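You operate a simulated robot arm through the tools that you are given. There is no shell and no other tool. Be economical: measure what you need, move in short steps, check, and stop when the job is done.

You are at the controls of a simulated two-armed robot. One attempt, no reset.

## Task
Stack the canister labelled "almonds" from the right end of the island on top of the canister labelled "coconut". Then put one of the brushes from the brush mug on the right end of the island. Then take the syrup jar on the far end of the long table and put it away on the top of the side table. Keep to this order.
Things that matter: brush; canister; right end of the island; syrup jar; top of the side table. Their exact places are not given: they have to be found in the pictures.

Only the result counts: the job must be done as asked and must still hold three seconds after the hand-in. Knocking over, shifting, dropping, spilling or breaking anything else fails it.

## Robot
Two 7-joint arms with two-finger parallel grippers on one trunk, on a base that drives. Base frame: it is fixed to the floor where the robot stands at the start and does not move with it; the origin is under the middle of the robot, x ahead of it, y to its left, z up. Units: mm, degrees, N and s.
The left shoulder is at the start at [50, 161, 1173], the right one opposite. With the tool pointing down near the work surface each hand reaches from about 100 to 660 mm from the robot's upright axis, wherever it stands, measured 20 degrees to its own side. Places, roughly: right end of the island [600, 0, 800]; syrup jar [1500, -5000, 750]; top of the side table [-1000, -100, 800]. Payload 3.43 kg a hand.
The tool frame of a hand sits at the grasp point between the pads (the TCP): z along the fingers, y along the line on which they close. The tips reach 30 mm beyond it. Largest opening 94 mm; finger width 28, thickness 10; the body of the gripper, 50 by 96 mm, starts 55 mm behind the TCP.
Orientation is told as [roll, pitch, yaw] about the base's x, y, z axes, in that order, counted from this pose: with the fingers straight down and closing along the base's y, the tool's x points along the base's -x, its y along +y and its z along -z.

## Interface
- The arms move only by the tool nudge_tool. It takes "left_series", "right_series" or both (then of equal length, played together; a hand with none holds still); each is a list of rows, each a list of 3 entries, a list of its own where there are three numbers: the shift along the tool's x, y, z in units of 400 mm (1.0 is 400 mm), then the turn, a rotation vector about the tool's x, y, z in units of 180 degrees (1.0 is 180 degrees), then the finger opening in mm, from 0 to 94. In form: [[[dx, dy, dz], [ax, ay, az], jaw], ...]. A call has 1 to 20 rows; each row is the pose to reach, as a shift and turn from the pose commanded when the call began, along the tool's axes at that moment. A call with a number of a shift or a turn outside -1 to 1 is refused whole. Rows are played at 5 a second. More than 50 mm and 8.6 degrees between two rows, or a gripper value outside its range, and nothing of the call is played. Where a pose cannot be reached the arm comes as near as it can. A force on the tool above 40 N (or 10 N above the force at the start of the call, whichever is more), or a blocked arm, ends the call early, and 0.2 s more pass. The fingers move at their own pace (about 45 mm/s each) and stop on an object; they squeeze with about 41 N. The grip force told is the motor's: it shows also when the fingers shut on nothing. Time passes only in rows, and 0.2 s behind the last, so rows that repeat a pose let the fingers close. It gives the time, the measured TCP pose, the force on the tool (base axes), the opening and the grip force at its end, in the units of the frame above (readings bear some noise), with the torque about the TCP (base axes, N m) and any sound that the robot's microphone picked up.
- Cameras (640 x 400 px; columns grow to the right, rows downward): "scene" is now at [81.6, 63.9, 1273.1]; the picture's right is [0.85, -0.53, 0.00], its down [-0.41, -0.66, -0.63] and it looks along [0.33, 0.53, -0.78] (base axes); focal length 214 px, centre (320, 200). "left" rides on the left gripper at [76, -14, -102] in its tool frame; the picture's right is [0.18, 0.98, 0.00], its down [-0.75, 0.14, -0.64] and it looks along [-0.63, 0.12, 0.77] (tool axes); focal length 243 px, centre (320, 200). "right" rides on the right gripper at [76, 14, -102] in its tool frame; the picture's right is [-0.18, 0.98, 0.00], its down [-0.75, -0.14, -0.64] and it looks along [-0.63, -0.12, 0.77] (tool axes); focal length 243 px, centre (320, 200).
- get_image(camera): a new picture of that camera. No time passes.
- lift_body(by): slides the trunk up (or, below 0, down) by that many mm; the arms and the scene camera ride with it, the base frame stays. It gives what a move gives, with no picture.
- steer(legs): drives the robot by 1 to 6 legs, each [ahead, left, turn to the left] in mm, mm and degrees, along the robot's own axes; the way and the turn of a leg run together, so that a leg with both is an arc; at most 1500 mm and 180 degrees a leg. The arms and the cameras ride along, it lands a little off, and it stops where it bumps. It gives what a move gives.
- turn_head(pan, tilt): turns the head with the scene camera to pan (to the left, within 80 degrees either way) and tilt (down, from -29 to 69), counted from straight ahead of the robot. It gives what a move gives.
- probe_pixels(camera, pixels): for up to 12 pixels [column, row] of the newest picture of that camera ("zoom" is the newest enlarged one), the place [x, y, z] in the base frame of the surface seen there, good to about 2 mm. No time passes.
- enlarge(camera, box): a new picture of the part [left, top, right, bottom] of that camera's present view, enlarged. No time passes.
- close_job(): hands the job in; it is judged then, once.

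Keep the steps short. Do not move on a guess: measure, check each grasp and each placing, and mend mistakes. In all there are 110 turns and 88 pictures (those below and enlarged ones count). Leave the grippers open and the arms clear of the work at the hand-in unless told otherwise, and finish with a single line.

The tools are called after "Emit:" by a JSON object that holds its "api" and its "payload". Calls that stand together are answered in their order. nudge_tool: Moves the arms, as the interface text tells. Its arguments: {"type":"object","properties":{"left_series":{"type":"array","items":{"type":"array"}},"right_series":{"type":"array","items":{"type":"array"}}},"required":[]} The other tools are called the same way: lift_body (by) slides the trunk up or down; steer (legs) drives the base; turn_head (pan, tilt) turns the head that bears the scene camera; get_image (camera) takes a picture; probe_pixels (camera, pixels) gives the place of the surface under pixels of a picture; enlarge (camera, box) takes an enlarged picture of a part of a camera's view; close_job () hands the job in.

At the start:

```text
time_s: 0.0
left_tcp_pos: [439.8, 105.7, 1255.6]
left_tool_rot: [0.0, 0.0, 0.0]
left_contact_force: [0.3, -0.6, 0.2]
left_torque: [0.01, 0.02, 0.0]
left_opening: 93.9
left_gripper_force: 0.0
right_tcp_pos: [294.2, -182.3, 1162.2]
right_tool_rot: [0.0, 0.1, -0.1]
right_contact_force: [-0.3, 0.0, 0.0]
right_torque: [0.01, -0.01, -0.02]
right_opening: 94.0
right_gripper_force: 0.0
trunk travel left (down, up): [-200.0, 67.0]
robot x, y, heading: [3.5, -2.9, 0.2]
head pan, tilt: [58.1, 51.1]
```

scene: 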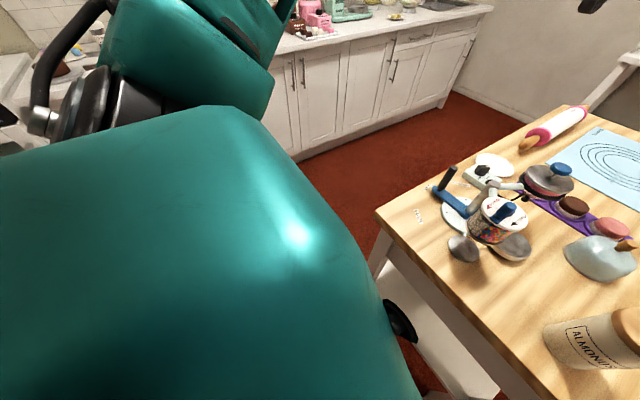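
right: 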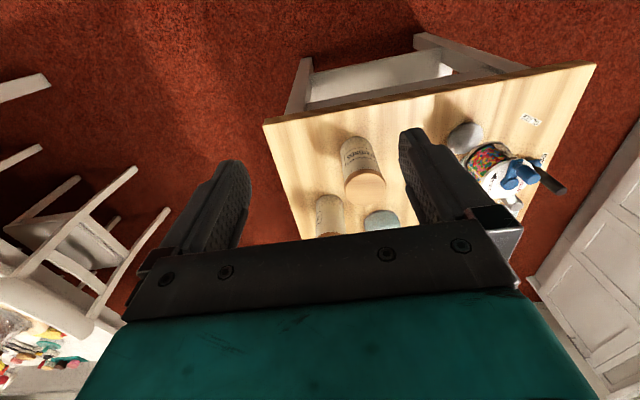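
left: 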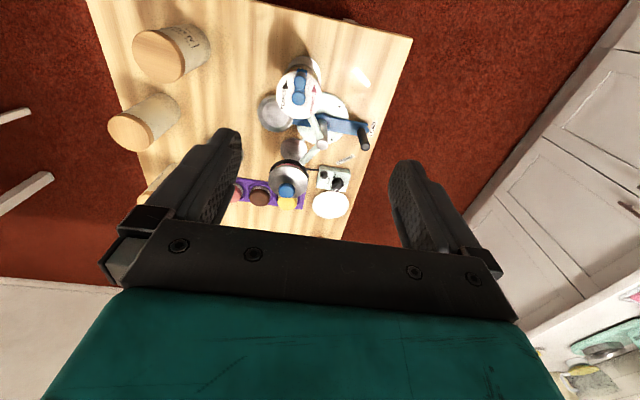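

The scene camera looks left. I turn the head ahead to see the island.

Emit:
{"api": "turn_head", "payload": {"pan": 0, "tilt": 45}}

Emit:
{"api": "get_image", "payload": {"camera": "scene"}}

```text
time_s: 1.3
left_tcp_pos: [439.1, 105.2, 1255.9]
left_tool_rot: [-0.1, 0.0, 0.0]
left_contact_force: [0.8, 0.0, 0.6]
left_torque: [0.05, 0.01, 0.03]
left_opening: 94.1
left_gripper_force: 0.1
right_tcp_pos: [295.7, -183.2, 1161.7]
right_tool_rot: [0.0, 0.0, 0.0]
right_contact_force: [-0.2, -0.8, 0.5]
right_torque: [0.02, 0.01, 0.0]
right_opening: 94.0
right_gripper_force: 0.0
trunk travel left (down, up): [-200.0, 67.0]
robot x, y, heading: [-1.1, 1.3, 0.2]
head pan, tilt: [0.0, 45.0]
```

```text
84 pictures are left
```

scene: 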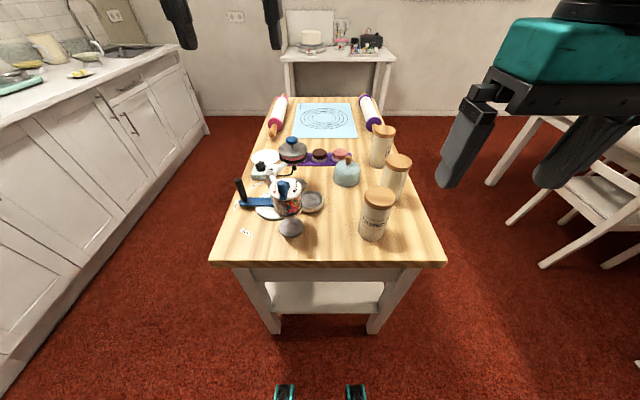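

I see three canisters and a further table. I enlarge the island and the far table.

Emit:
{"api": "enlarge", "payload": {"camera": "scene", "box": [210, 90, 450, 270]}}

Emit:
{"api": "probe_pixels", "payload": {"camera": "scene", "pixels": [[379, 195], [373, 238], [398, 160], [388, 200], [384, 130], [378, 164], [212, 260], [443, 262], [290, 230], [268, 98], [378, 98], [308, 45]]}}

Emit:
{"api": "enlarge", "payload": {"camera": "scene", "box": [270, 5, 410, 95]}}

```text
2.22 times, centred on (330, 180) of scene
```

zoom: 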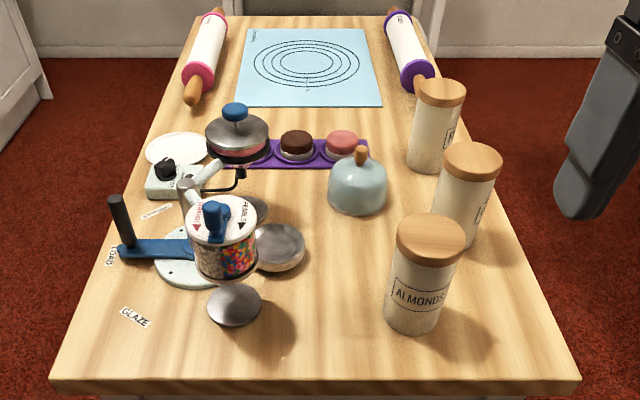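

```text
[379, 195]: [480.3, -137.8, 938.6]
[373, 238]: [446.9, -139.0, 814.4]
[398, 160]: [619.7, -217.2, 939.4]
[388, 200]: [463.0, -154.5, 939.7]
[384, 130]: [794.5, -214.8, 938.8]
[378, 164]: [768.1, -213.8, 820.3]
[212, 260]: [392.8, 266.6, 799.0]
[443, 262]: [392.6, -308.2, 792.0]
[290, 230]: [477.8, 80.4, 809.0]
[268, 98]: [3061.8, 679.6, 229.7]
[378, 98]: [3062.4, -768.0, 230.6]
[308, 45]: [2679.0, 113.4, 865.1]
```

```text
4.44 times, centred on (340, 50) of scene
```

zoom: 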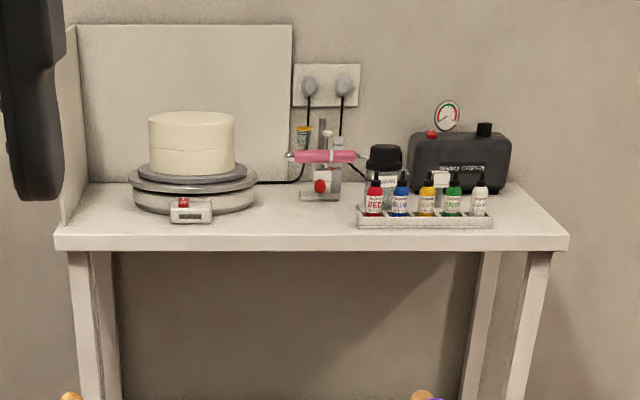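

Two further canisters' labels are turned to the right side. I enlarge them, and look around for the brush mug.

Emit:
{"api": "enlarge", "payload": {"camera": "scene", "box": [350, 115, 430, 165]}}

Emit:
{"api": "turn_head", "payload": {"pan": 75, "tilt": 20}}

Emit:
{"api": "get_image", "payload": {"camera": "scene"}}

Emit:
{"api": "turn_head", "payload": {"pan": -60, "tilt": 20}}

Emit:
{"api": "get_image", "payload": {"camera": "scene"}}

```text
8.00 times, centred on (390, 140) of scene
```

zoom: 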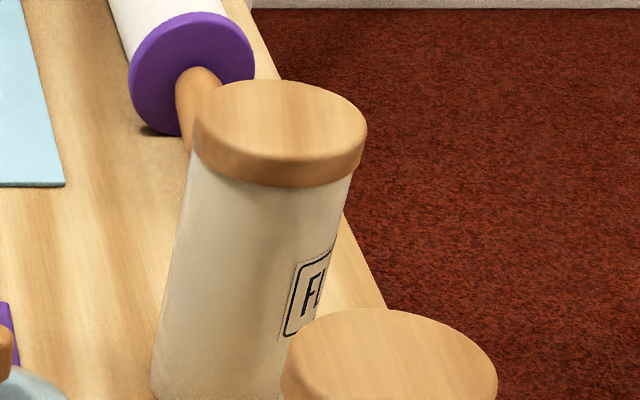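

```text
time_s: 2.8
left_tcp_pos: [438.7, 105.9, 1256.1]
left_tool_rot: [-0.1, 0.0, 0.0]
left_contact_force: [0.0, -1.1, -0.6]
left_torque: [0.0, 0.0, -0.01]
left_opening: 94.0
left_gripper_force: 0.1
right_tcp_pos: [295.1, -182.3, 1162.0]
right_tool_rot: [0.0, 0.0, 0.0]
right_contact_force: [-0.5, -0.1, 0.4]
right_torque: [-0.01, -0.01, -0.02]
right_opening: 94.2
right_gripper_force: 0.1
trunk travel left (down, up): [-200.0, 67.0]
robot x, y, heading: [-0.6, 0.6, -0.0]
head pan, tilt: [75.0, 20.0]
```

```text
80 pictures are left
```

scene: 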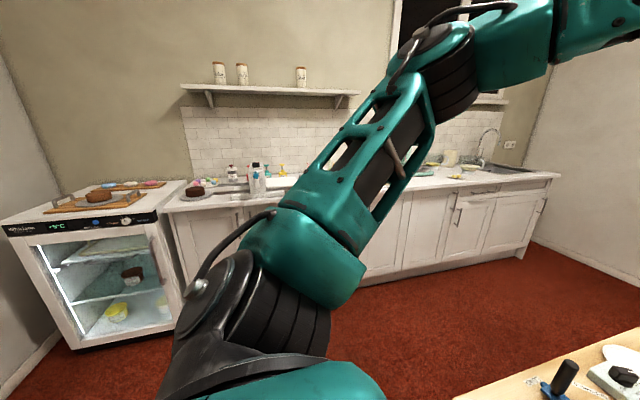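

```text
time_s: 4.9
left_tcp_pos: [438.7, 104.9, 1256.3]
left_tool_rot: [-0.1, 0.0, 0.0]
left_contact_force: [0.3, -0.1, 0.0]
left_torque: [0.0, 0.0, 0.0]
left_opening: 93.9
left_gripper_force: 0.1
right_tcp_pos: [294.2, -182.6, 1162.0]
right_tool_rot: [0.0, 0.0, -0.1]
right_contact_force: [0.5, 0.6, 0.0]
right_torque: [0.01, 0.01, 0.02]
right_opening: 94.2
right_gripper_force: 0.1
trunk travel left (down, up): [-200.0, 67.0]
robot x, y, heading: [-4.2, -2.0, 0.1]
head pan, tilt: [-60.0, 20.0]
```

```text
79 pictures are left
```

scene: 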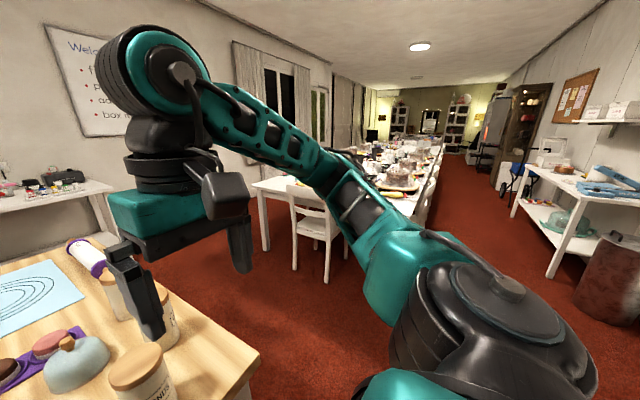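

The third reads "FI/FL…". I enlarge the right-hand view and the rest of the room for the mug; the shelf on the left also has canisters.

Emit:
{"api": "enlarge", "payload": {"camera": "scene", "box": [60, 260, 220, 400]}}

Emit:
{"api": "enlarge", "payload": {"camera": "scene", "box": [500, 100, 640, 240]}}

Emit:
{"api": "enlarge", "payload": {"camera": "scene", "box": [330, 120, 450, 200]}}

Emit:
{"api": "turn_head", "payload": {"pan": 40, "tilt": 20}}

Emit:
{"api": "get_image", "payload": {"camera": "scene"}}

```text
2.86 times, centred on (140, 330) of scene
```

zoom: 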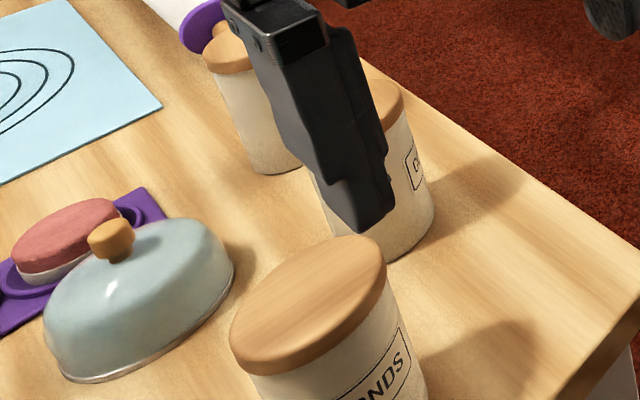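

```text
2.86 times, centred on (570, 170) of scene
```

zoom: 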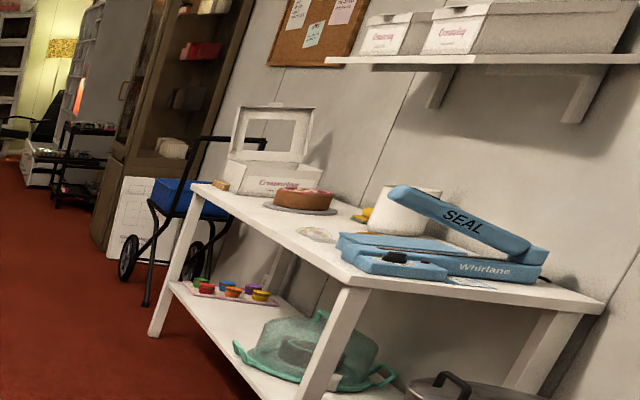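

```text
5.00 times, centred on (390, 160) of scene
```

zoom: 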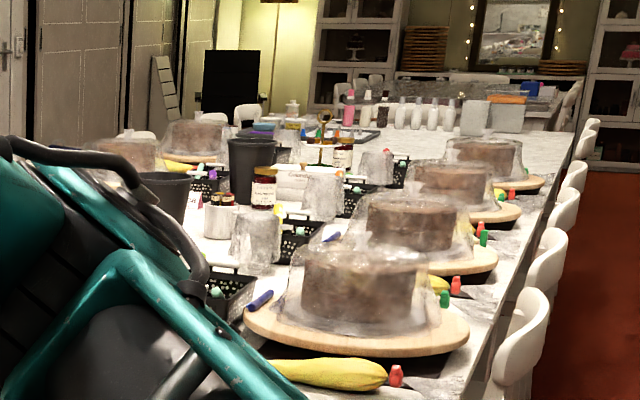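

```text
time_s: 6.7
left_tcp_pos: [439.7, 105.3, 1255.5]
left_tool_rot: [-0.1, 0.0, 0.0]
left_contact_force: [-0.2, 0.1, -0.6]
left_torque: [0.01, 0.02, 0.02]
left_opening: 94.0
left_gripper_force: 0.0
right_tcp_pos: [295.0, -183.2, 1161.9]
right_tool_rot: [-0.1, 0.0, 0.0]
right_contact_force: [0.3, 0.3, -0.2]
right_torque: [0.0, 0.0, 0.01]
right_opening: 94.0
right_gripper_force: 0.2
trunk travel left (down, up): [-200.0, 67.0]
robot x, y, heading: [2.5, 0.0, -0.1]
head pan, tilt: [40.0, 20.0]
```

```text
75 pictures are left
```

scene: 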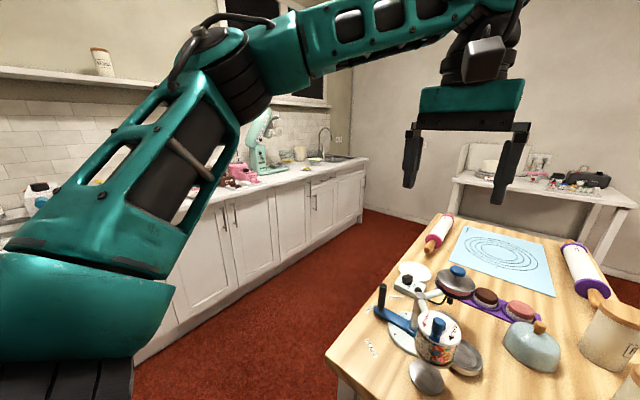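

The middle label starts with "C/O…". I enlarge the right-hand camera's view of the labels and the counter in the scene view.

Emit:
{"api": "enlarge", "payload": {"camera": "right", "box": [290, 110, 420, 240]}}

Emit:
{"api": "enlarge", "payload": {"camera": "scene", "box": [200, 100, 370, 210]}}

```text
3.08 times, centred on (355, 175) of right
```

zoom: 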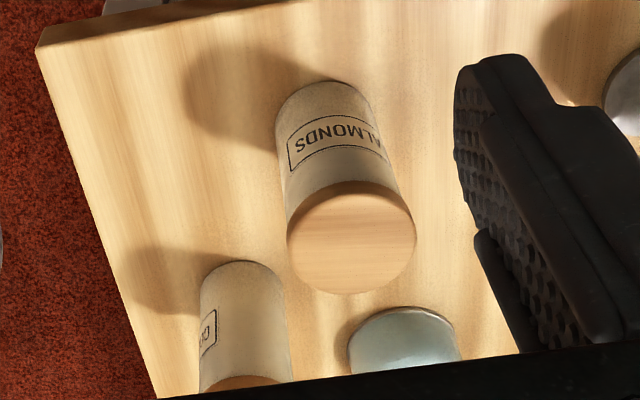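

```text
3.64 times, centred on (285, 155) of scene
```

zoom: 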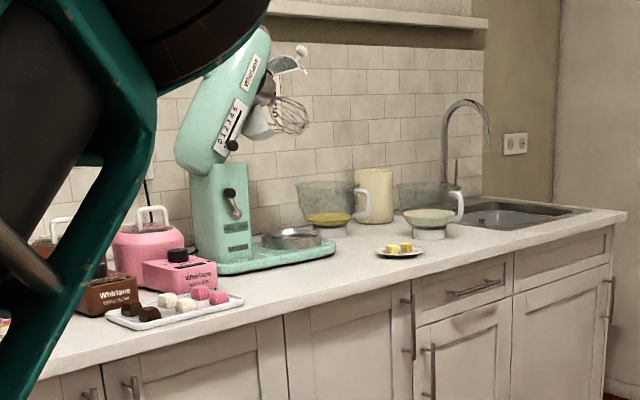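

I swing the right hand out to the right and yaw it left to read the middle canister's label.

Emit:
{"api": "nudge_tool", "payload": {"right_series": [[[0, -0.09, 0], [0, 0, -0.04], 94], [[0, -0.18, 0], [0, 0, -0.08], 94], [[0, -0.27, 0], [0, 0, -0.12], 94], [[0, -0.36, 0], [0, 0, -0.16], 94], [[0, -0.45, 0], [0, 0, -0.2], 94], [[0, -0.54, 0], [0, 0, -0.24], 94], [[0, -0.63, 0], [0, 0, -0.28], 94]]}}

Emit:
{"api": "get_image", "payload": {"camera": "right"}}

```text
time_s: 8.3
left_tcp_pos: [440.0, 106.3, 1256.0]
left_tool_rot: [-0.1, 0.0, -0.1]
left_contact_force: [0.6, 0.4, -0.1]
left_torque: [0.0, 0.0, 0.0]
left_opening: 94.2
left_gripper_force: 0.0
right_tcp_pos: [273.5, -307.8, 1146.7]
right_tool_rot: [0.0, -0.1, 50.3]
right_contact_force: [0.2, -0.2, 0.1]
right_torque: [0.01, -0.01, -0.03]
right_opening: 94.2
right_gripper_force: 0.0
right hand out of reach, approached as far as the arm can: row 5, 6, 7
trunk travel left (down, up): [-200.0, 67.0]
robot x, y, heading: [3.0, -1.3, -0.0]
head pan, tilt: [40.0, 20.0]
```

```text
72 pictures are left
```

right: 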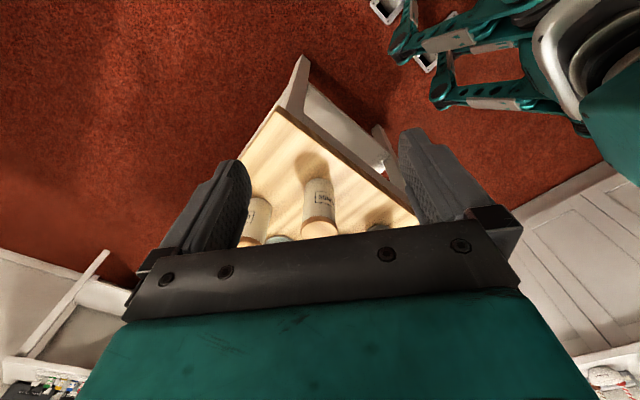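

The middle canister's label shows at about (250,213). I enlarge it.

Emit:
{"api": "enlarge", "payload": {"camera": "right", "box": [235, 180, 345, 250]}}

```text
5.71 times, centred on (290, 215) of right
```

zoom: 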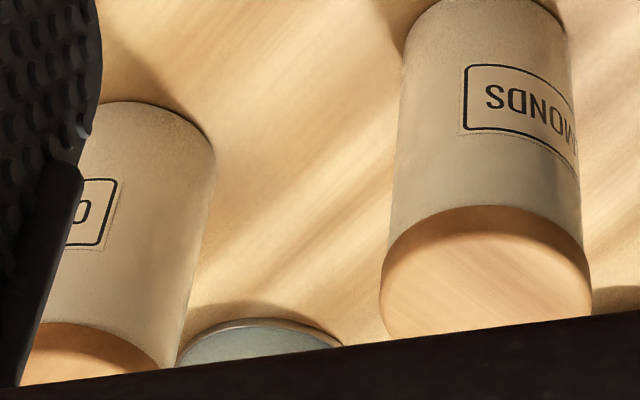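

The finger hides the label. I turn the hand 24° right to bring it between the fingers.

Emit:
{"api": "nudge_tool", "payload": {"right_series": [[[0, 0, 0], [0, 0, 0.045], 94], [[0, 0, 0], [0, 0, 0.09], 94], [[0, 0, 0], [0, 0, 0.13], 94]]}}

Emit:
{"api": "enlarge", "payload": {"camera": "right", "box": [240, 150, 400, 250]}}

```text
time_s: 9.1
left_tcp_pos: [439.8, 106.2, 1256.2]
left_tool_rot: [-0.1, 0.0, 0.1]
left_contact_force: [-0.1, 0.0, -0.4]
left_torque: [-0.01, -0.01, -0.03]
left_opening: 93.9
left_gripper_force: 0.1
right_tcp_pos: [274.6, -308.9, 1145.5]
right_tool_rot: [0.0, 0.0, 26.7]
right_contact_force: [-0.7, 0.6, -1.0]
right_torque: [-0.01, -0.02, 0.03]
right_opening: 93.7
right_gripper_force: 0.0
trunk travel left (down, up): [-200.0, 67.0]
robot x, y, heading: [0.1, -0.7, -0.4]
head pan, tilt: [40.0, 20.0]
```

```text
4.00 times, centred on (320, 200) of right
```

zoom: 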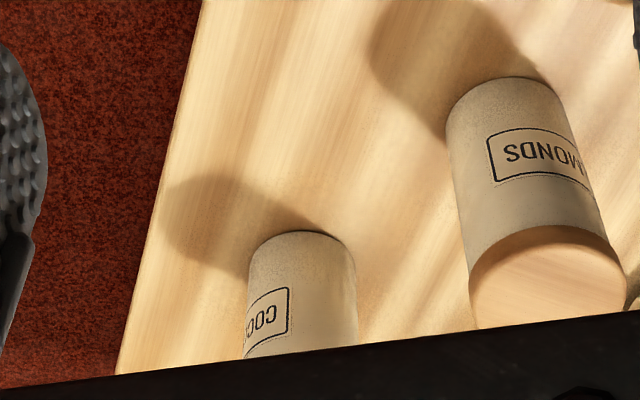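

It reads "COC…" – I must tell coconut from cocoa. I drive 250 mm right and view the label with the head.

Emit:
{"api": "steer", "payload": {"legs": [[0, -250, 0]]}}

Emit:
{"api": "turn_head", "payload": {"pan": 0, "tilt": 45}}

Emit:
{"api": "get_image", "payload": {"camera": "scene"}}

Emit:
{"api": "enlarge", "payload": {"camera": "right", "box": [240, 140, 480, 260]}}

```text
time_s: 10.9
left_tcp_pos: [439.5, -146.1, 1254.9]
left_tool_rot: [0.1, 0.0, -0.2]
left_contact_force: [0.1, 0.3, -0.3]
left_torque: [0.04, 0.02, 0.04]
left_opening: 94.0
left_gripper_force: 0.0
right_tcp_pos: [274.0, -559.4, 1146.6]
right_tool_rot: [0.1, -0.1, 27.0]
right_contact_force: [-0.2, -1.5, 0.2]
right_torque: [0.02, -0.02, 0.01]
right_opening: 93.8
right_gripper_force: 0.0
trunk travel left (down, up): [-200.0, 67.0]
robot x, y, heading: [0.3, -249.1, -0.1]
head pan, tilt: [40.0, 20.0]
```

```text
time_s: 12.0
left_tcp_pos: [440.5, -145.1, 1256.0]
left_tool_rot: [-0.2, 0.0, -0.1]
left_contact_force: [-0.2, -0.2, -0.1]
left_torque: [0.0, 0.0, 0.01]
left_opening: 94.0
left_gripper_force: 0.1
right_tcp_pos: [274.9, -558.7, 1145.8]
right_tool_rot: [0.0, 0.0, 26.9]
right_contact_force: [0.5, -0.1, -0.2]
right_torque: [0.02, 0.02, 0.01]
right_opening: 94.1
right_gripper_force: 0.1
trunk travel left (down, up): [-200.0, 67.0]
robot x, y, heading: [-1.2, -251.3, -0.3]
head pan, tilt: [0.0, 45.0]
```

```text
69 pictures are left
```

scene: 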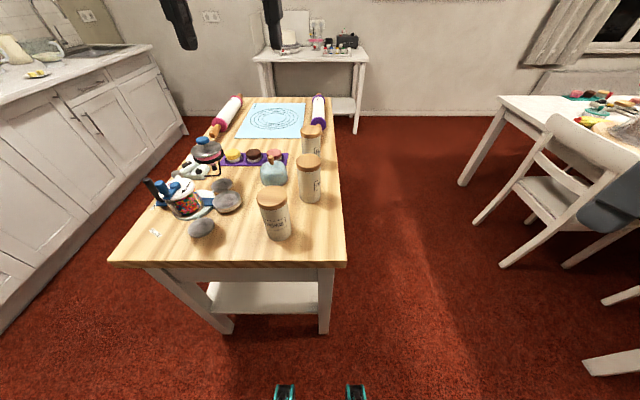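

```text
2.67 times, centred on (360, 200) of right
```

zoom: 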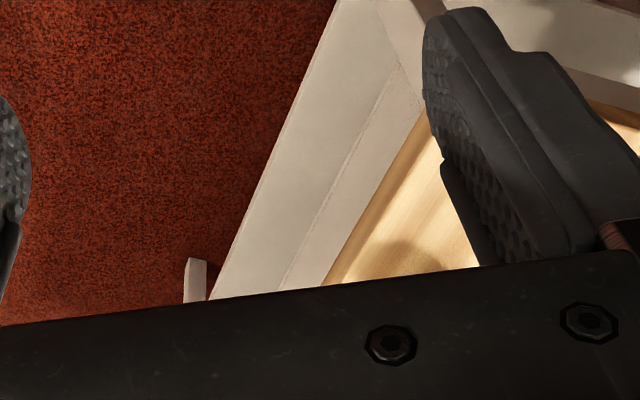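

Emit:
{"api": "enlarge", "payload": {"camera": "scene", "box": [250, 110, 350, 250]}}

Emit:
{"api": "probe_pixels", "payload": {"camera": "scene", "pixels": [[273, 197], [310, 162], [312, 131], [475, 222], [500, 265], [587, 365], [345, 262], [460, 185], [330, 98]]}}

```text
2.86 times, centred on (300, 180) of scene
```

zoom: 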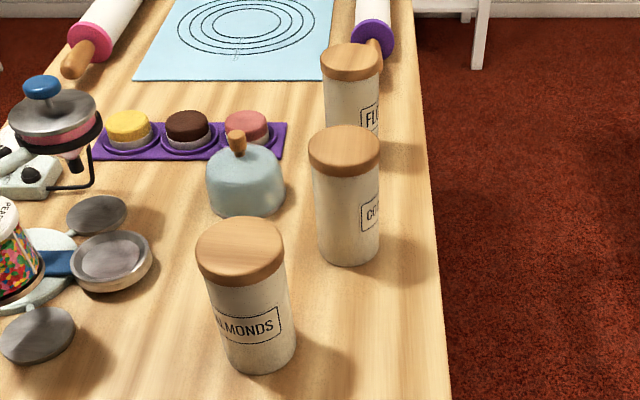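

```text
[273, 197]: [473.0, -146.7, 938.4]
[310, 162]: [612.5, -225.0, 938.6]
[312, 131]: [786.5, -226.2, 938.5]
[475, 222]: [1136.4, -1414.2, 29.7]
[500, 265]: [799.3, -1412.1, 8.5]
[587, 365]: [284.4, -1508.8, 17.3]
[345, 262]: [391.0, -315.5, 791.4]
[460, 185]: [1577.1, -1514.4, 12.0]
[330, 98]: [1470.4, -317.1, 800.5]
```

I drive further right along the island's side and look left at the label.

Emit:
{"api": "steer", "payload": {"legs": [[0, -450, 0]]}}

Emit:
{"api": "turn_head", "payload": {"pan": 35, "tilt": 35}}

Emit:
{"api": "get_image", "payload": {"camera": "scene"}}

```text
time_s: 14.7
left_tcp_pos: [437.7, -605.0, 1256.2]
left_tool_rot: [-0.1, 0.1, -0.4]
left_contact_force: [-0.1, 0.3, -0.3]
left_torque: [0.02, 0.0, 0.03]
left_opening: 93.8
left_gripper_force: 0.1
right_tcp_pos: [270.6, -1016.2, 1145.3]
right_tool_rot: [0.0, 0.0, 26.6]
right_contact_force: [-0.2, -0.9, 0.6]
right_torque: [0.05, 0.02, -0.01]
right_opening: 94.2
right_gripper_force: 0.1
trunk travel left (down, up): [-200.0, 67.0]
robot x, y, heading: [-0.8, -708.3, -0.3]
head pan, tilt: [0.0, 45.0]
```

```text
time_s: 15.7
left_tcp_pos: [437.6, -603.4, 1256.4]
left_tool_rot: [0.0, 0.0, -0.4]
left_contact_force: [-0.2, -0.3, -0.2]
left_torque: [0.01, -0.01, 0.03]
left_opening: 93.9
left_gripper_force: 0.1
right_tcp_pos: [270.0, -1016.3, 1146.4]
right_tool_rot: [0.1, -0.1, 26.5]
right_contact_force: [0.2, -1.0, 0.0]
right_torque: [-0.01, 0.01, 0.0]
right_opening: 94.0
right_gripper_force: 0.1
trunk travel left (down, up): [-200.0, 67.0]
robot x, y, heading: [-2.2, -705.5, -0.0]
head pan, tilt: [35.0, 35.0]
```

```text
66 pictures are left
```

scene: 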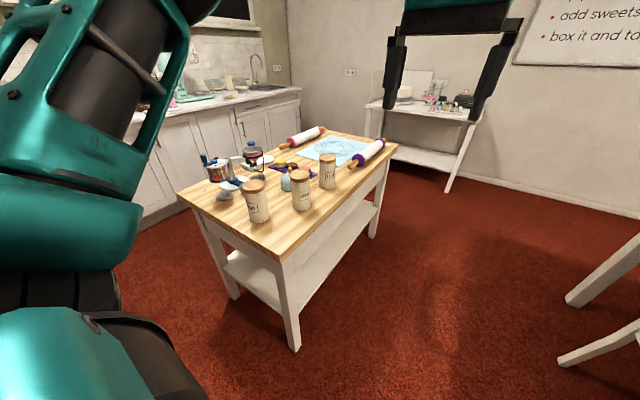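

Emit:
{"api": "enlarge", "payload": {"camera": "scene", "box": [220, 145, 350, 230]}}

Emit:
{"api": "enlarge", "payload": {"camera": "scene", "box": [370, 70, 490, 130]}}

```text
4.71 times, centred on (285, 188) of scene
```

zoom: 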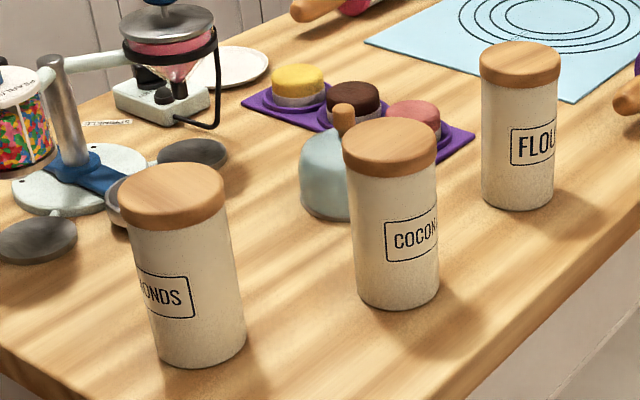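

```text
5.33 times, centred on (430, 100) of scene
```

zoom: 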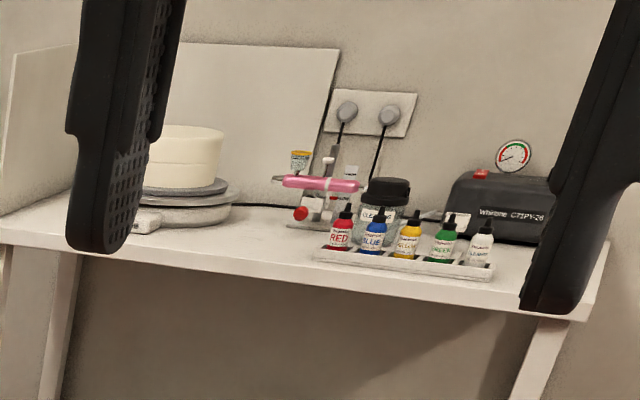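

"COCON…" – it is coconut. I drive back to y≈-60, then measure the lids from the scene camera.

Emit:
{"api": "steer", "payload": {"legs": [[0, 645, 0]]}}

Emit:
{"api": "turn_head", "payload": {"pan": -20, "tilt": 50}}

Emit:
{"api": "enlarge", "payload": {"camera": "scene", "box": [200, 80, 360, 180]}}

```text
time_s: 19.3
left_tcp_pos: [443.0, 39.2, 1255.9]
left_tool_rot: [-0.1, 0.0, -0.3]
left_contact_force: [0.7, -0.7, -0.7]
left_torque: [-0.04, 0.0, 0.0]
left_opening: 94.1
left_gripper_force: 0.0
right_tcp_pos: [275.0, -372.9, 1146.6]
right_tool_rot: [0.0, 0.0, 26.6]
right_contact_force: [0.2, -0.6, 0.2]
right_torque: [0.0, -0.01, -0.05]
right_opening: 93.8
right_gripper_force: 0.0
trunk travel left (down, up): [-200.0, 67.0]
robot x, y, heading: [2.4, -64.4, -0.4]
head pan, tilt: [35.0, 35.0]
```

```text
time_s: 20.6
left_tcp_pos: [441.5, 38.9, 1254.8]
left_tool_rot: [0.0, 0.0, -0.3]
left_contact_force: [-1.0, -0.9, 0.5]
left_torque: [0.03, 0.0, 0.01]
left_opening: 93.8
left_gripper_force: 0.0
right_tcp_pos: [275.3, -374.7, 1145.7]
right_tool_rot: [0.1, 0.0, 26.6]
right_contact_force: [0.1, -0.5, 0.7]
right_torque: [-0.02, -0.01, 0.0]
right_opening: 93.9
right_gripper_force: 0.0
trunk travel left (down, up): [-200.0, 67.0]
robot x, y, heading: [3.8, -65.2, -0.4]
head pan, tilt: [-20.0, 50.0]
```

```text
4.00 times, centred on (280, 130) of scene
```

zoom: 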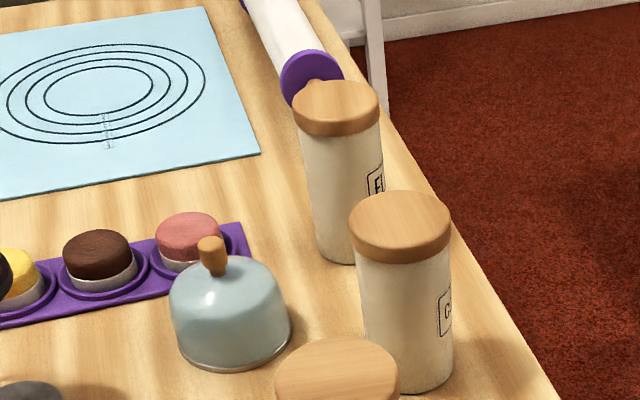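

Emit:
{"api": "probe_pixels", "payload": {"camera": "zoom", "pixels": [[352, 219], [447, 228], [408, 193], [396, 246], [400, 220], [392, 370], [396, 256], [405, 388]]}}

Emit:
{"api": "enlarge", "payload": {"camera": "scene", "box": [230, 130, 350, 230]}}

```text
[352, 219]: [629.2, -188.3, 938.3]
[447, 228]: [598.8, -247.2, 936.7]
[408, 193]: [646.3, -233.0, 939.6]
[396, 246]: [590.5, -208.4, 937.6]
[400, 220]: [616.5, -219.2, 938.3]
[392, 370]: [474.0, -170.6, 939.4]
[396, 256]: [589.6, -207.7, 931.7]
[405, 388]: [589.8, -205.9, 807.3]
```

```text
4.00 times, centred on (290, 180) of scene
```

zoom: 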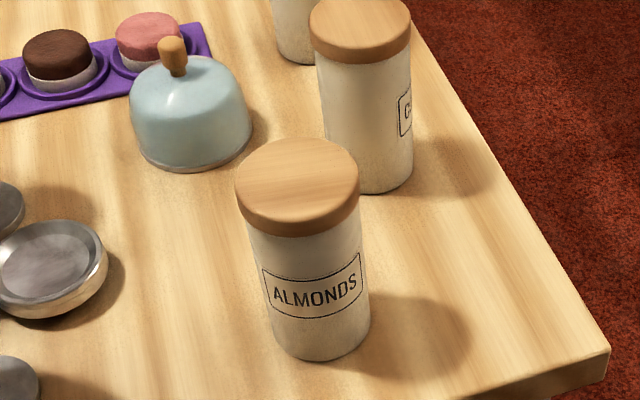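

Emit:
{"api": "probe_pixels", "payload": {"camera": "zoom", "pixels": [[239, 178], [357, 186], [306, 141], [292, 222], [298, 180], [305, 352], [275, 210], [335, 155], [370, 320], [272, 330]]}}

Emit:
{"api": "get_image", "payload": {"camera": "right"}}

```text
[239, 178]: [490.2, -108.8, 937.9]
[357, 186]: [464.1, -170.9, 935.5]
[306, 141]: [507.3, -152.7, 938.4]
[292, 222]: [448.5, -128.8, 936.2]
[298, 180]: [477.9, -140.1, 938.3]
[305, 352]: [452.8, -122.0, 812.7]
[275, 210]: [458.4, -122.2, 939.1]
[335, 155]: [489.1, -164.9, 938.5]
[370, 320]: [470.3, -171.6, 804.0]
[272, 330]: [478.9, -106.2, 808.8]
```

```text
61 pictures are left
```

right: 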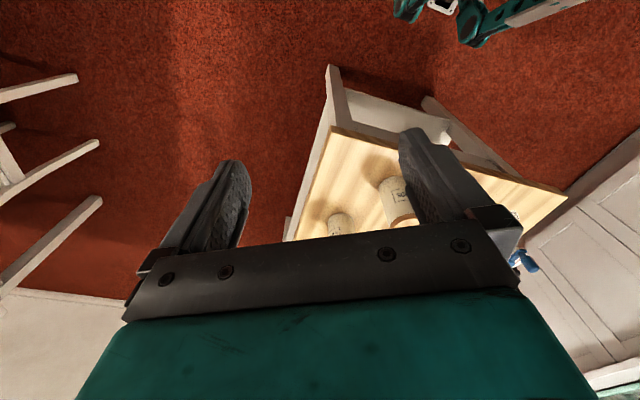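

Almonds centre ≈(477.5,-140), lid top 938, diameter ≈67. I move the right hand over it, straight down with yaw 0.

Emit:
{"api": "nudge_tool", "payload": {"right_series": [[[-0.102, 0.0425, 0], [0, 0, 0.021], 94], [[-0.204, 0.085, 0], [0, 0, 0.042], 94], [[-0.306, 0.1275, 0], [0, 0, 0.063], 94], [[-0.409, 0.17, 0], [0, 0, 0.085], 94], [[-0.511, 0.2125, 0], [0, 0, 0.106], 94], [[-0.613, 0.255, 0], [0, 0, 0.127], 94], [[-0.715, 0.2975, 0], [0, 0, 0.148], 94], [[-0.715, 0.2975, 0], [0, 0, 0.148], 94]]}}

Emit:
{"api": "get_image", "payload": {"camera": "right"}}

```text
time_s: 22.4
left_tcp_pos: [442.6, 39.6, 1256.2]
left_tool_rot: [-0.2, -0.1, -0.2]
left_contact_force: [0.0, -0.6, 0.6]
left_torque: [-0.03, 0.05, -0.02]
left_opening: 94.0
left_gripper_force: 0.0
right_tcp_pos: [476.3, -139.4, 1146.8]
right_tool_rot: [0.0, -0.1, -0.1]
right_contact_force: [-0.6, -0.2, -0.6]
right_torque: [-0.03, 0.0, 0.0]
right_opening: 93.9
right_gripper_force: 0.0
trunk travel left (down, up): [-200.0, 67.0]
robot x, y, heading: [0.5, -62.9, -0.4]
head pan, tilt: [-20.0, 50.0]
```

```text
60 pictures are left
```

right: 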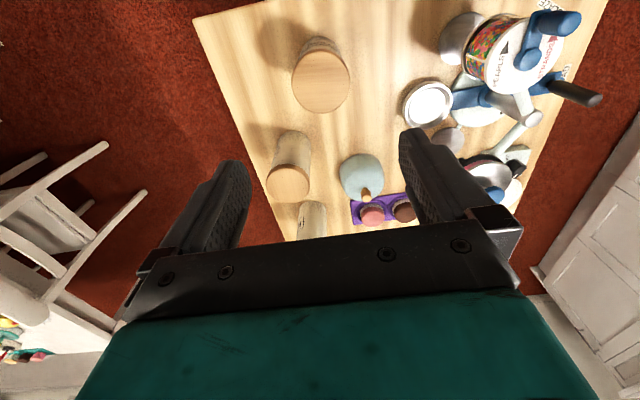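

The lid shows at (321,82), exactly where the tool axis projects. I descend 253 mm around it.

Emit:
{"api": "nudge_tool", "payload": {"right_series": [[[0, 0, 0.11], [0, 0, 0], 94], [[0, 0, 0.22], [0, 0, 0], 94], [[0, 0, 0.33], [0, 0, 0], 94], [[0, 0, 0.43], [0, 0, 0], 94], [[0, 0, 0.53], [0, 0, 0], 94], [[0, 0, 0.59], [0, 0, 0], 94], [[0, 0, 0.633], [0, 0, 0], 94]]}}

Emit:
{"api": "get_image", "payload": {"camera": "right"}}

```text
time_s: 24.0
left_tcp_pos: [442.0, 39.8, 1255.4]
left_tool_rot: [-0.2, 0.0, -0.3]
left_contact_force: [-0.1, 0.1, -0.2]
left_torque: [0.0, 0.0, 0.0]
left_opening: 94.2
left_gripper_force: 0.1
right_tcp_pos: [478.6, -140.1, 894.0]
right_tool_rot: [0.0, -0.1, -0.2]
right_contact_force: [-1.0, -0.2, -0.8]
right_torque: [0.0, 0.03, 0.02]
right_opening: 94.0
right_gripper_force: 0.0
trunk travel left (down, up): [-200.0, 67.0]
robot x, y, heading: [2.5, -62.1, -0.4]
head pan, tilt: [-20.0, 50.0]
```

```text
59 pictures are left
```

right: 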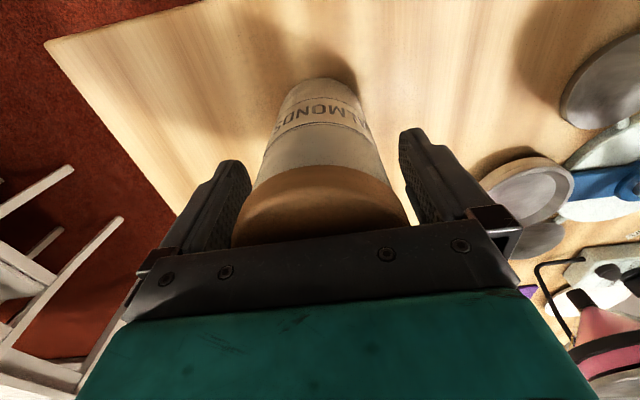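

The canister is centred between the pads. I close the fingers and then raise by 8 mm to test.

Emit:
{"api": "nudge_tool", "payload": {"right_series": [[[0, 0, 0], [0, 0, 0], 60], [[0, 0, 0], [0, 0, 0], 40], [[0, 0, 0], [0, 0, 0], 40], [[0, 0, 0], [0, 0, 0], 40], [[0, 0, 0], [0, 0, 0], 40], [[0, 0, -0.02], [0, 0, 0], 40], [[0, 0, -0.05], [0, 0, 0], 40]]}}

Emit:
{"api": "get_image", "payload": {"camera": "right"}}

```text
time_s: 25.6
left_tcp_pos: [442.0, 38.5, 1254.3]
left_tool_rot: [-0.1, 0.0, -0.3]
left_contact_force: [0.1, 0.8, 0.6]
left_torque: [-0.01, -0.01, 0.01]
left_opening: 93.9
left_gripper_force: 0.0
right_tcp_pos: [477.4, -140.0, 913.1]
right_tool_rot: [-0.1, -0.1, 0.0]
right_contact_force: [-0.9, -0.2, -3.4]
right_torque: [0.01, 0.01, 0.01]
right_opening: 71.4
right_gripper_force: 40.7
trunk travel left (down, up): [-200.0, 67.0]
robot x, y, heading: [-1.6, -59.0, -0.5]
head pan, tilt: [-20.0, 50.0]
```

```text
58 pictures are left
```

right: 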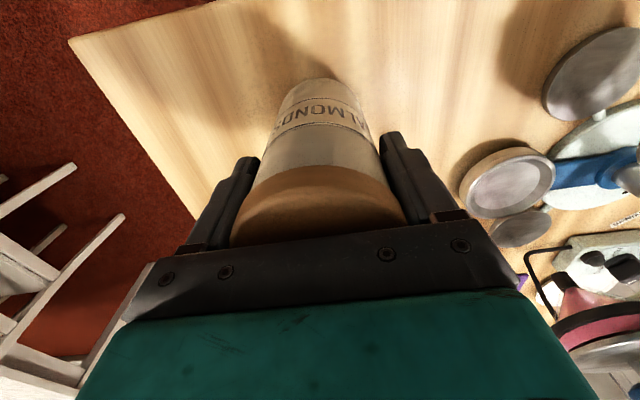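

It holds (opening 71, about 3.4 N weight). I lift it to TCP 1075 and carry it over the coconut canister.

Emit:
{"api": "nudge_tool", "payload": {"right_series": [[[0, 0, -0.1], [0, 0, 0], 40], [[0, 0, -0.2], [0, 0, 0], 40], [[0, 0, -0.3], [0, 0, 0], 40], [[0, 0, -0.4], [0, 0, 0], 40], [[0, 0, -0.42], [0, 0, 0], 40], [[-0.07, -0.04, -0.42], [0, 0, 0], 40], [[-0.14, -0.08, -0.42], [0, 0, 0], 40], [[-0.21, -0.12, -0.42], [0, 0, 0], 40], [[-0.28, -0.16, -0.42], [0, 0, 0], 40], [[-0.349, -0.1975, -0.42], [0, 0, 0], 40], [[-0.349, -0.1975, -0.42], [0, 0, 0], 40]]}}

Emit:
{"api": "get_image", "payload": {"camera": "scene"}}

Emit:
{"api": "get_image", "payload": {"camera": "right"}}

```text
time_s: 28.0
left_tcp_pos: [443.1, 39.6, 1255.1]
left_tool_rot: [-0.1, 0.0, -0.3]
left_contact_force: [-0.5, -0.1, -0.1]
left_torque: [-0.02, -0.01, -0.04]
left_opening: 94.0
left_gripper_force: 0.0
right_tcp_pos: [616.7, -218.4, 1079.4]
right_tool_rot: [0.0, 0.0, -0.1]
right_contact_force: [0.5, -0.3, -2.8]
right_torque: [-0.01, 0.0, 0.04]
right_opening: 71.7
right_gripper_force: 40.9
trunk travel left (down, up): [-200.0, 67.0]
robot x, y, heading: [3.2, -65.6, -0.5]
head pan, tilt: [-20.0, 50.0]
```

```text
57 pictures are left
```

scene: 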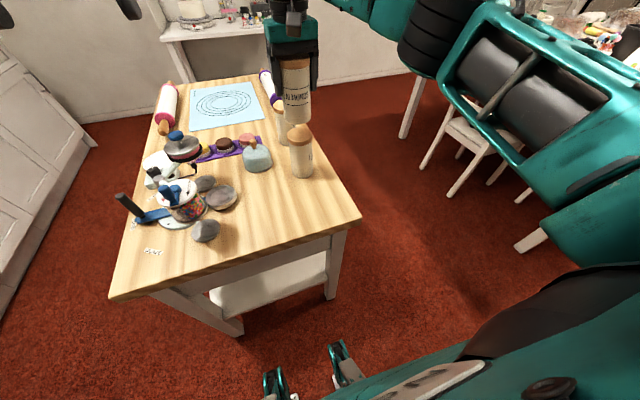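

```text
56 pictures are left
```

right: 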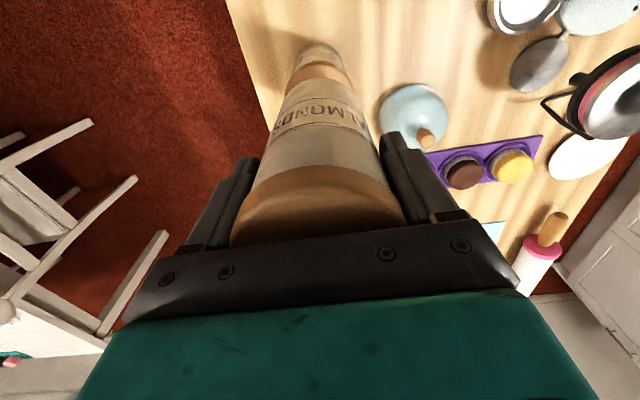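

I check alignment: enlarge and probe both canisters.

Emit:
{"api": "enlarge", "payload": {"camera": "scene", "box": [250, 50, 350, 190]}}

```text
2.86 times, centred on (300, 120) of scene
```

zoom: 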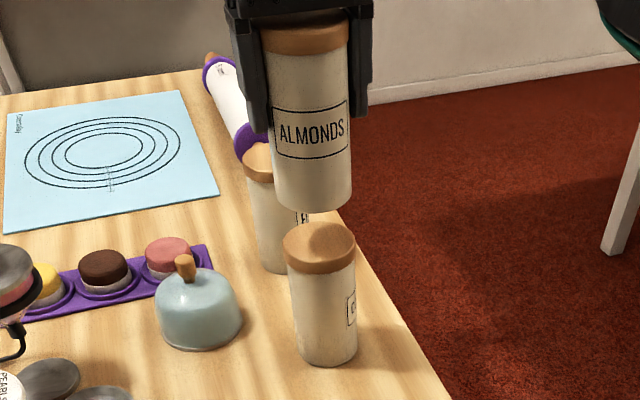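

Emit:
{"api": "probe_pixels", "payload": {"camera": "zoom", "pixels": [[276, 190], [349, 185], [313, 205], [286, 246], [353, 241], [318, 225], [324, 254], [321, 265], [320, 355]]}}

```text
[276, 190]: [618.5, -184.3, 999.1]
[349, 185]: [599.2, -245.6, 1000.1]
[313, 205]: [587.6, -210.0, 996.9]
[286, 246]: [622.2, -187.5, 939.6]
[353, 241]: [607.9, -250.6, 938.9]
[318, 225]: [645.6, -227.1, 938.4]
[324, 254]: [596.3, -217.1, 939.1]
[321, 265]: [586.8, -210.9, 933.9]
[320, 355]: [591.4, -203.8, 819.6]
```

Alignment is within ~2 mm; I correct by 1.5 mm and lower gently until contact.

Emit:
{"api": "nudge_tool", "payload": {"right_series": [[[-0.004, -0.003, 0.03], [0, 0, 0], 40], [[-0.004, -0.003, 0.07], [0, 0, 0], 40], [[-0.004, -0.003, 0.095], [0, 0, 0], 40], [[-0.004, -0.003, 0.108], [0, 0, 0], 40], [[-0.004, -0.003, 0.112], [0, 0, 0], 40], [[-0.004, -0.003, 0.116], [0, 0, 0], 40]]}}

Emit:
{"api": "enlarge", "payload": {"camera": "scene", "box": [250, 50, 350, 190]}}

```text
time_s: 29.4
left_tcp_pos: [443.7, 38.7, 1255.8]
left_tool_rot: [-0.1, -0.1, -0.3]
left_contact_force: [0.2, -0.3, -0.4]
left_torque: [0.02, 0.03, -0.03]
left_opening: 94.0
left_gripper_force: 0.0
right_tcp_pos: [618.6, -219.9, 1033.1]
right_tool_rot: [0.0, 0.0, -0.1]
right_contact_force: [-0.5, -1.0, -4.1]
right_torque: [-0.03, 0.0, 0.01]
right_opening: 71.8
right_gripper_force: 41.7
trunk travel left (down, up): [-200.0, 67.0]
robot x, y, heading: [0.6, -61.7, -0.3]
head pan, tilt: [-20.0, 50.0]
```

```text
2.86 times, centred on (300, 120) of scene
```

zoom: 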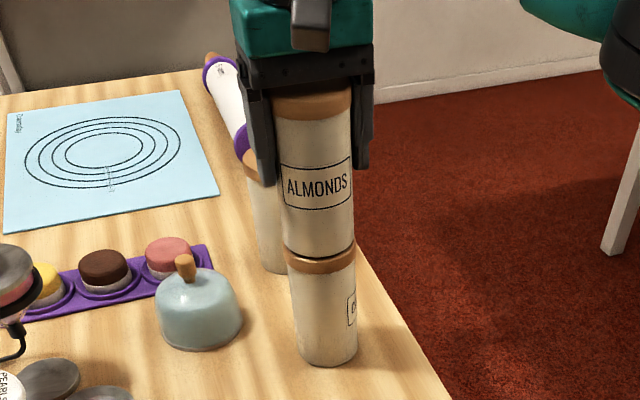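

Nearly touching, no contact force yet. I lower a few mm more by small steps.

Emit:
{"api": "nudge_tool", "payload": {"right_series": [[[0, 0, 0.0025], [0, 0, 0], 40], [[0, 0, 0.005], [0, 0, 0], 40], [[0, 0, 0.0075], [0, 0, 0], 40]]}}

```text
time_s: 30.2
left_tcp_pos: [441.7, 39.4, 1256.1]
left_tool_rot: [0.0, 0.0, -0.3]
left_contact_force: [-0.2, -0.3, 0.7]
left_torque: [0.02, -0.01, 0.0]
left_opening: 94.1
left_gripper_force: 0.1
right_tcp_pos: [618.8, -219.0, 1032.6]
right_tool_rot: [0.2, 0.0, 0.0]
right_contact_force: [0.0, -0.6, 0.4]
right_torque: [-0.06, 0.02, -0.03]
right_opening: 71.4
right_gripper_force: 40.3
trunk travel left (down, up): [-200.0, 67.0]
robot x, y, heading: [0.9, -61.7, -0.3]
head pan, tilt: [-20.0, 50.0]
```

The weight is now borne by the coconut canister. I open the fingers in place, then raise straight up.

Emit:
{"api": "nudge_tool", "payload": {"right_series": [[[0, 0, 0.0075], [0, 0, 0], 74], [[0, 0, 0.006], [0, 0, 0], 78], [[0, 0, 0.005], [0, 0, 0], 86], [[0, 0, 0.005], [0, 0, 0], 94], [[0, 0, 0.005], [0, 0, 0], 94], [[0, 0, -0.08], [0, 0, 0], 94], [[0, 0, -0.19], [0, 0, 0], 94], [[0, 0, -0.3], [0, 0, 0], 94]]}}

Emit:
{"api": "get_image", "payload": {"camera": "scene"}}

```text
time_s: 32.0
left_tcp_pos: [442.1, 40.1, 1256.1]
left_tool_rot: [-0.2, -0.1, -0.3]
left_contact_force: [0.3, 0.4, 0.2]
left_torque: [0.01, 0.01, -0.03]
left_opening: 94.0
left_gripper_force: 0.1
right_tcp_pos: [619.1, -220.0, 1152.1]
right_tool_rot: [-0.1, 0.1, -0.1]
right_contact_force: [-0.1, 0.2, 0.1]
right_torque: [-0.01, -0.01, 0.02]
right_opening: 93.8
right_gripper_force: 0.0
trunk travel left (down, up): [-200.0, 67.0]
robot x, y, heading: [1.4, -58.7, -0.2]
head pan, tilt: [-20.0, 50.0]
```

```text
53 pictures are left
```

scene: 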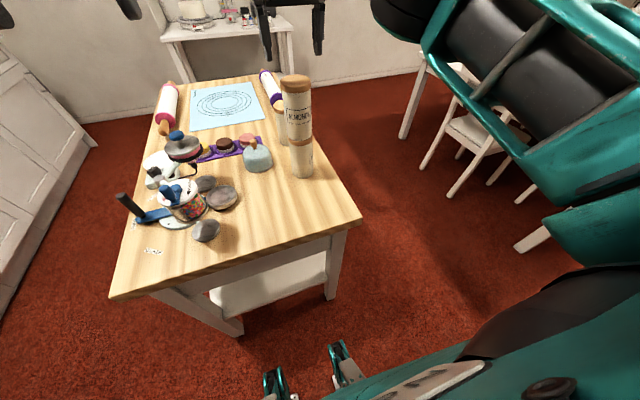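

Stacked and standing. I retract the right hand and look for the brush mug on the left counter.

Emit:
{"api": "nudge_tool", "payload": {"right_series": [[[0.05, 0, -0.1], [0, 0, 0], 94], [[0.16, 0, -0.12], [0, 0, 0], 94], [[0.28, 0, -0.12], [0, 0, 0], 94], [[0.4, 0, -0.12], [0, 0, 0], 94], [[0.52, 0, -0.12], [0, 0, 0], 94], [[0.64, 0, -0.12], [0, 0, 0], 94], [[0.75, 0, -0.12], [0, 0, 0], 94]]}}

Emit:
{"api": "turn_head", "payload": {"pan": 70, "tilt": 15}}

Emit:
{"api": "enlarge", "payload": {"camera": "scene", "box": [0, 120, 320, 320]}}

```text
time_s: 33.6
left_tcp_pos: [442.7, 38.1, 1255.2]
left_tool_rot: [-0.1, -0.1, -0.3]
left_contact_force: [0.0, -0.4, 0.1]
left_torque: [0.04, -0.02, 0.0]
left_opening: 93.9
left_gripper_force: 0.0
right_tcp_pos: [317.5, -221.5, 1200.7]
right_tool_rot: [0.0, -0.1, -0.2]
right_contact_force: [0.1, 0.7, 0.2]
right_torque: [0.02, -0.01, 0.02]
right_opening: 94.0
right_gripper_force: 0.1
trunk travel left (down, up): [-200.0, 67.0]
robot x, y, heading: [0.4, -63.4, -0.3]
head pan, tilt: [-20.0, 50.0]
```

```text
time_s: 35.2
left_tcp_pos: [442.9, 39.1, 1256.1]
left_tool_rot: [-0.1, 0.0, -0.3]
left_contact_force: [0.6, -0.1, -0.2]
left_torque: [-0.03, -0.04, 0.03]
left_opening: 93.8
left_gripper_force: 0.0
right_tcp_pos: [319.3, -220.4, 1201.2]
right_tool_rot: [0.1, 0.0, -0.1]
right_contact_force: [0.0, 0.5, -0.4]
right_torque: [0.01, -0.01, 0.01]
right_opening: 93.9
right_gripper_force: 0.1
trunk travel left (down, up): [-200.0, 67.0]
robot x, y, heading: [6.4, -65.9, -0.4]
head pan, tilt: [70.0, 15.0]
```

```text
2.00 times, centred on (160, 220) of scene
```

zoom: 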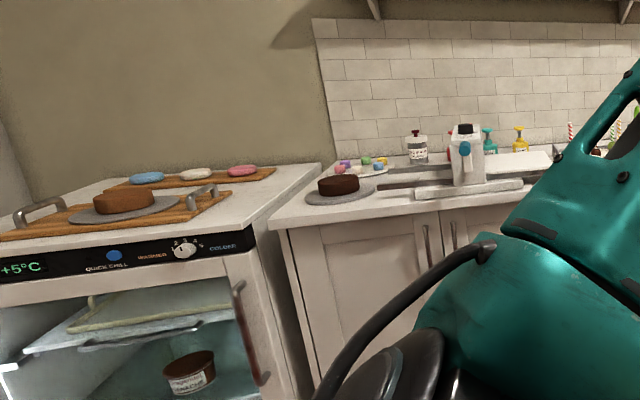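

Something striped stands behind the arm at (600,130). I back up 250 mm and turn left 90° to see the counter squarely.

Emit:
{"api": "steer", "payload": {"legs": [[-250, 0, 0], [0, 0, 90]]}}

Emit:
{"api": "turn_head", "payload": {"pan": 0, "tilt": 15}}

Emit:
{"api": "get_image", "payload": {"camera": "scene"}}

```text
time_s: 40.9
left_tcp_pos: [-358.7, 376.4, 1255.2]
left_tool_rot: [-0.2, 0.0, 90.5]
left_contact_force: [-0.5, -0.5, 0.4]
left_torque: [0.0, 0.03, 0.0]
left_opening: 93.8
left_gripper_force: 0.1
right_tcp_pos: [-96.3, 257.5, 1200.6]
right_tool_rot: [0.0, 0.0, 90.9]
right_contact_force: [1.6, -0.4, 0.4]
right_torque: [0.0, 0.0, -0.02]
right_opening: 93.9
right_gripper_force: 0.0
trunk travel left (down, up): [-200.0, 67.0]
robot x, y, heading: [-245.7, -62.5, 90.7]
head pan, tilt: [70.0, 15.0]
```

```text
time_s: 42.3
left_tcp_pos: [-358.8, 376.4, 1254.7]
left_tool_rot: [-0.1, 0.0, 90.6]
left_contact_force: [0.7, -0.2, -0.5]
left_torque: [-0.02, -0.04, 0.03]
left_opening: 94.1
left_gripper_force: 0.1
right_tcp_pos: [-95.9, 257.3, 1199.9]
right_tool_rot: [0.0, 0.0, 90.8]
right_contact_force: [-0.6, 0.9, 0.0]
right_torque: [-0.01, -0.03, 0.02]
right_opening: 94.2
right_gripper_force: 0.1
trunk travel left (down, up): [-200.0, 67.0]
robot x, y, heading: [-248.7, -64.0, 90.7]
head pan, tilt: [0.0, 15.0]
```

```text
51 pictures are left
```

scene: 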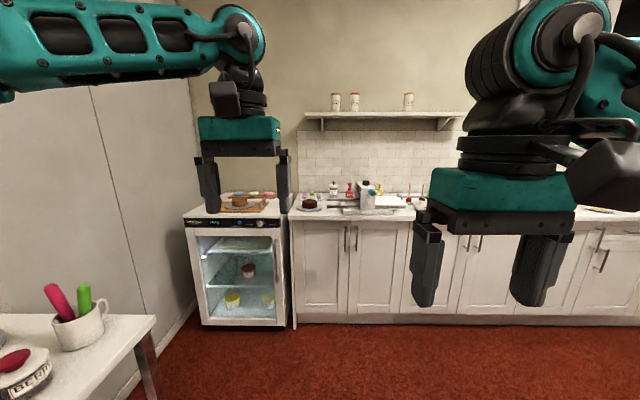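

A mug with pink and green handles stands at the lower left (75,315). I turn the head left to look.

Emit:
{"api": "turn_head", "payload": {"pan": 65, "tilt": 40}}

Emit:
{"api": "get_image", "payload": {"camera": "scene"}}

```text
time_s: 43.7
left_tcp_pos: [-359.4, 376.5, 1255.4]
left_tool_rot: [-0.1, 0.0, 90.6]
left_contact_force: [-0.4, -0.4, 0.0]
left_torque: [0.04, 0.0, -0.03]
left_opening: 94.0
left_gripper_force: 0.1
right_tcp_pos: [-97.5, 256.9, 1200.8]
right_tool_rot: [0.0, 0.0, 90.9]
right_contact_force: [-0.1, 0.1, 0.2]
right_torque: [-0.01, 0.01, -0.03]
right_opening: 93.7
right_gripper_force: 0.1
trunk travel left (down, up): [-200.0, 67.0]
robot x, y, heading: [-251.9, -63.5, 90.6]
head pan, tilt: [65.0, 40.0]
```

```text
50 pictures are left
```

scene: 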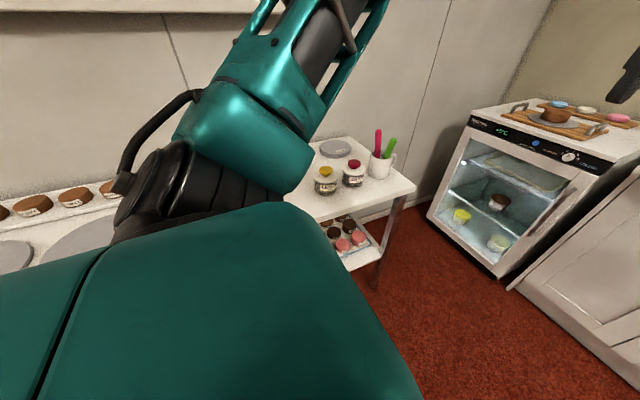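

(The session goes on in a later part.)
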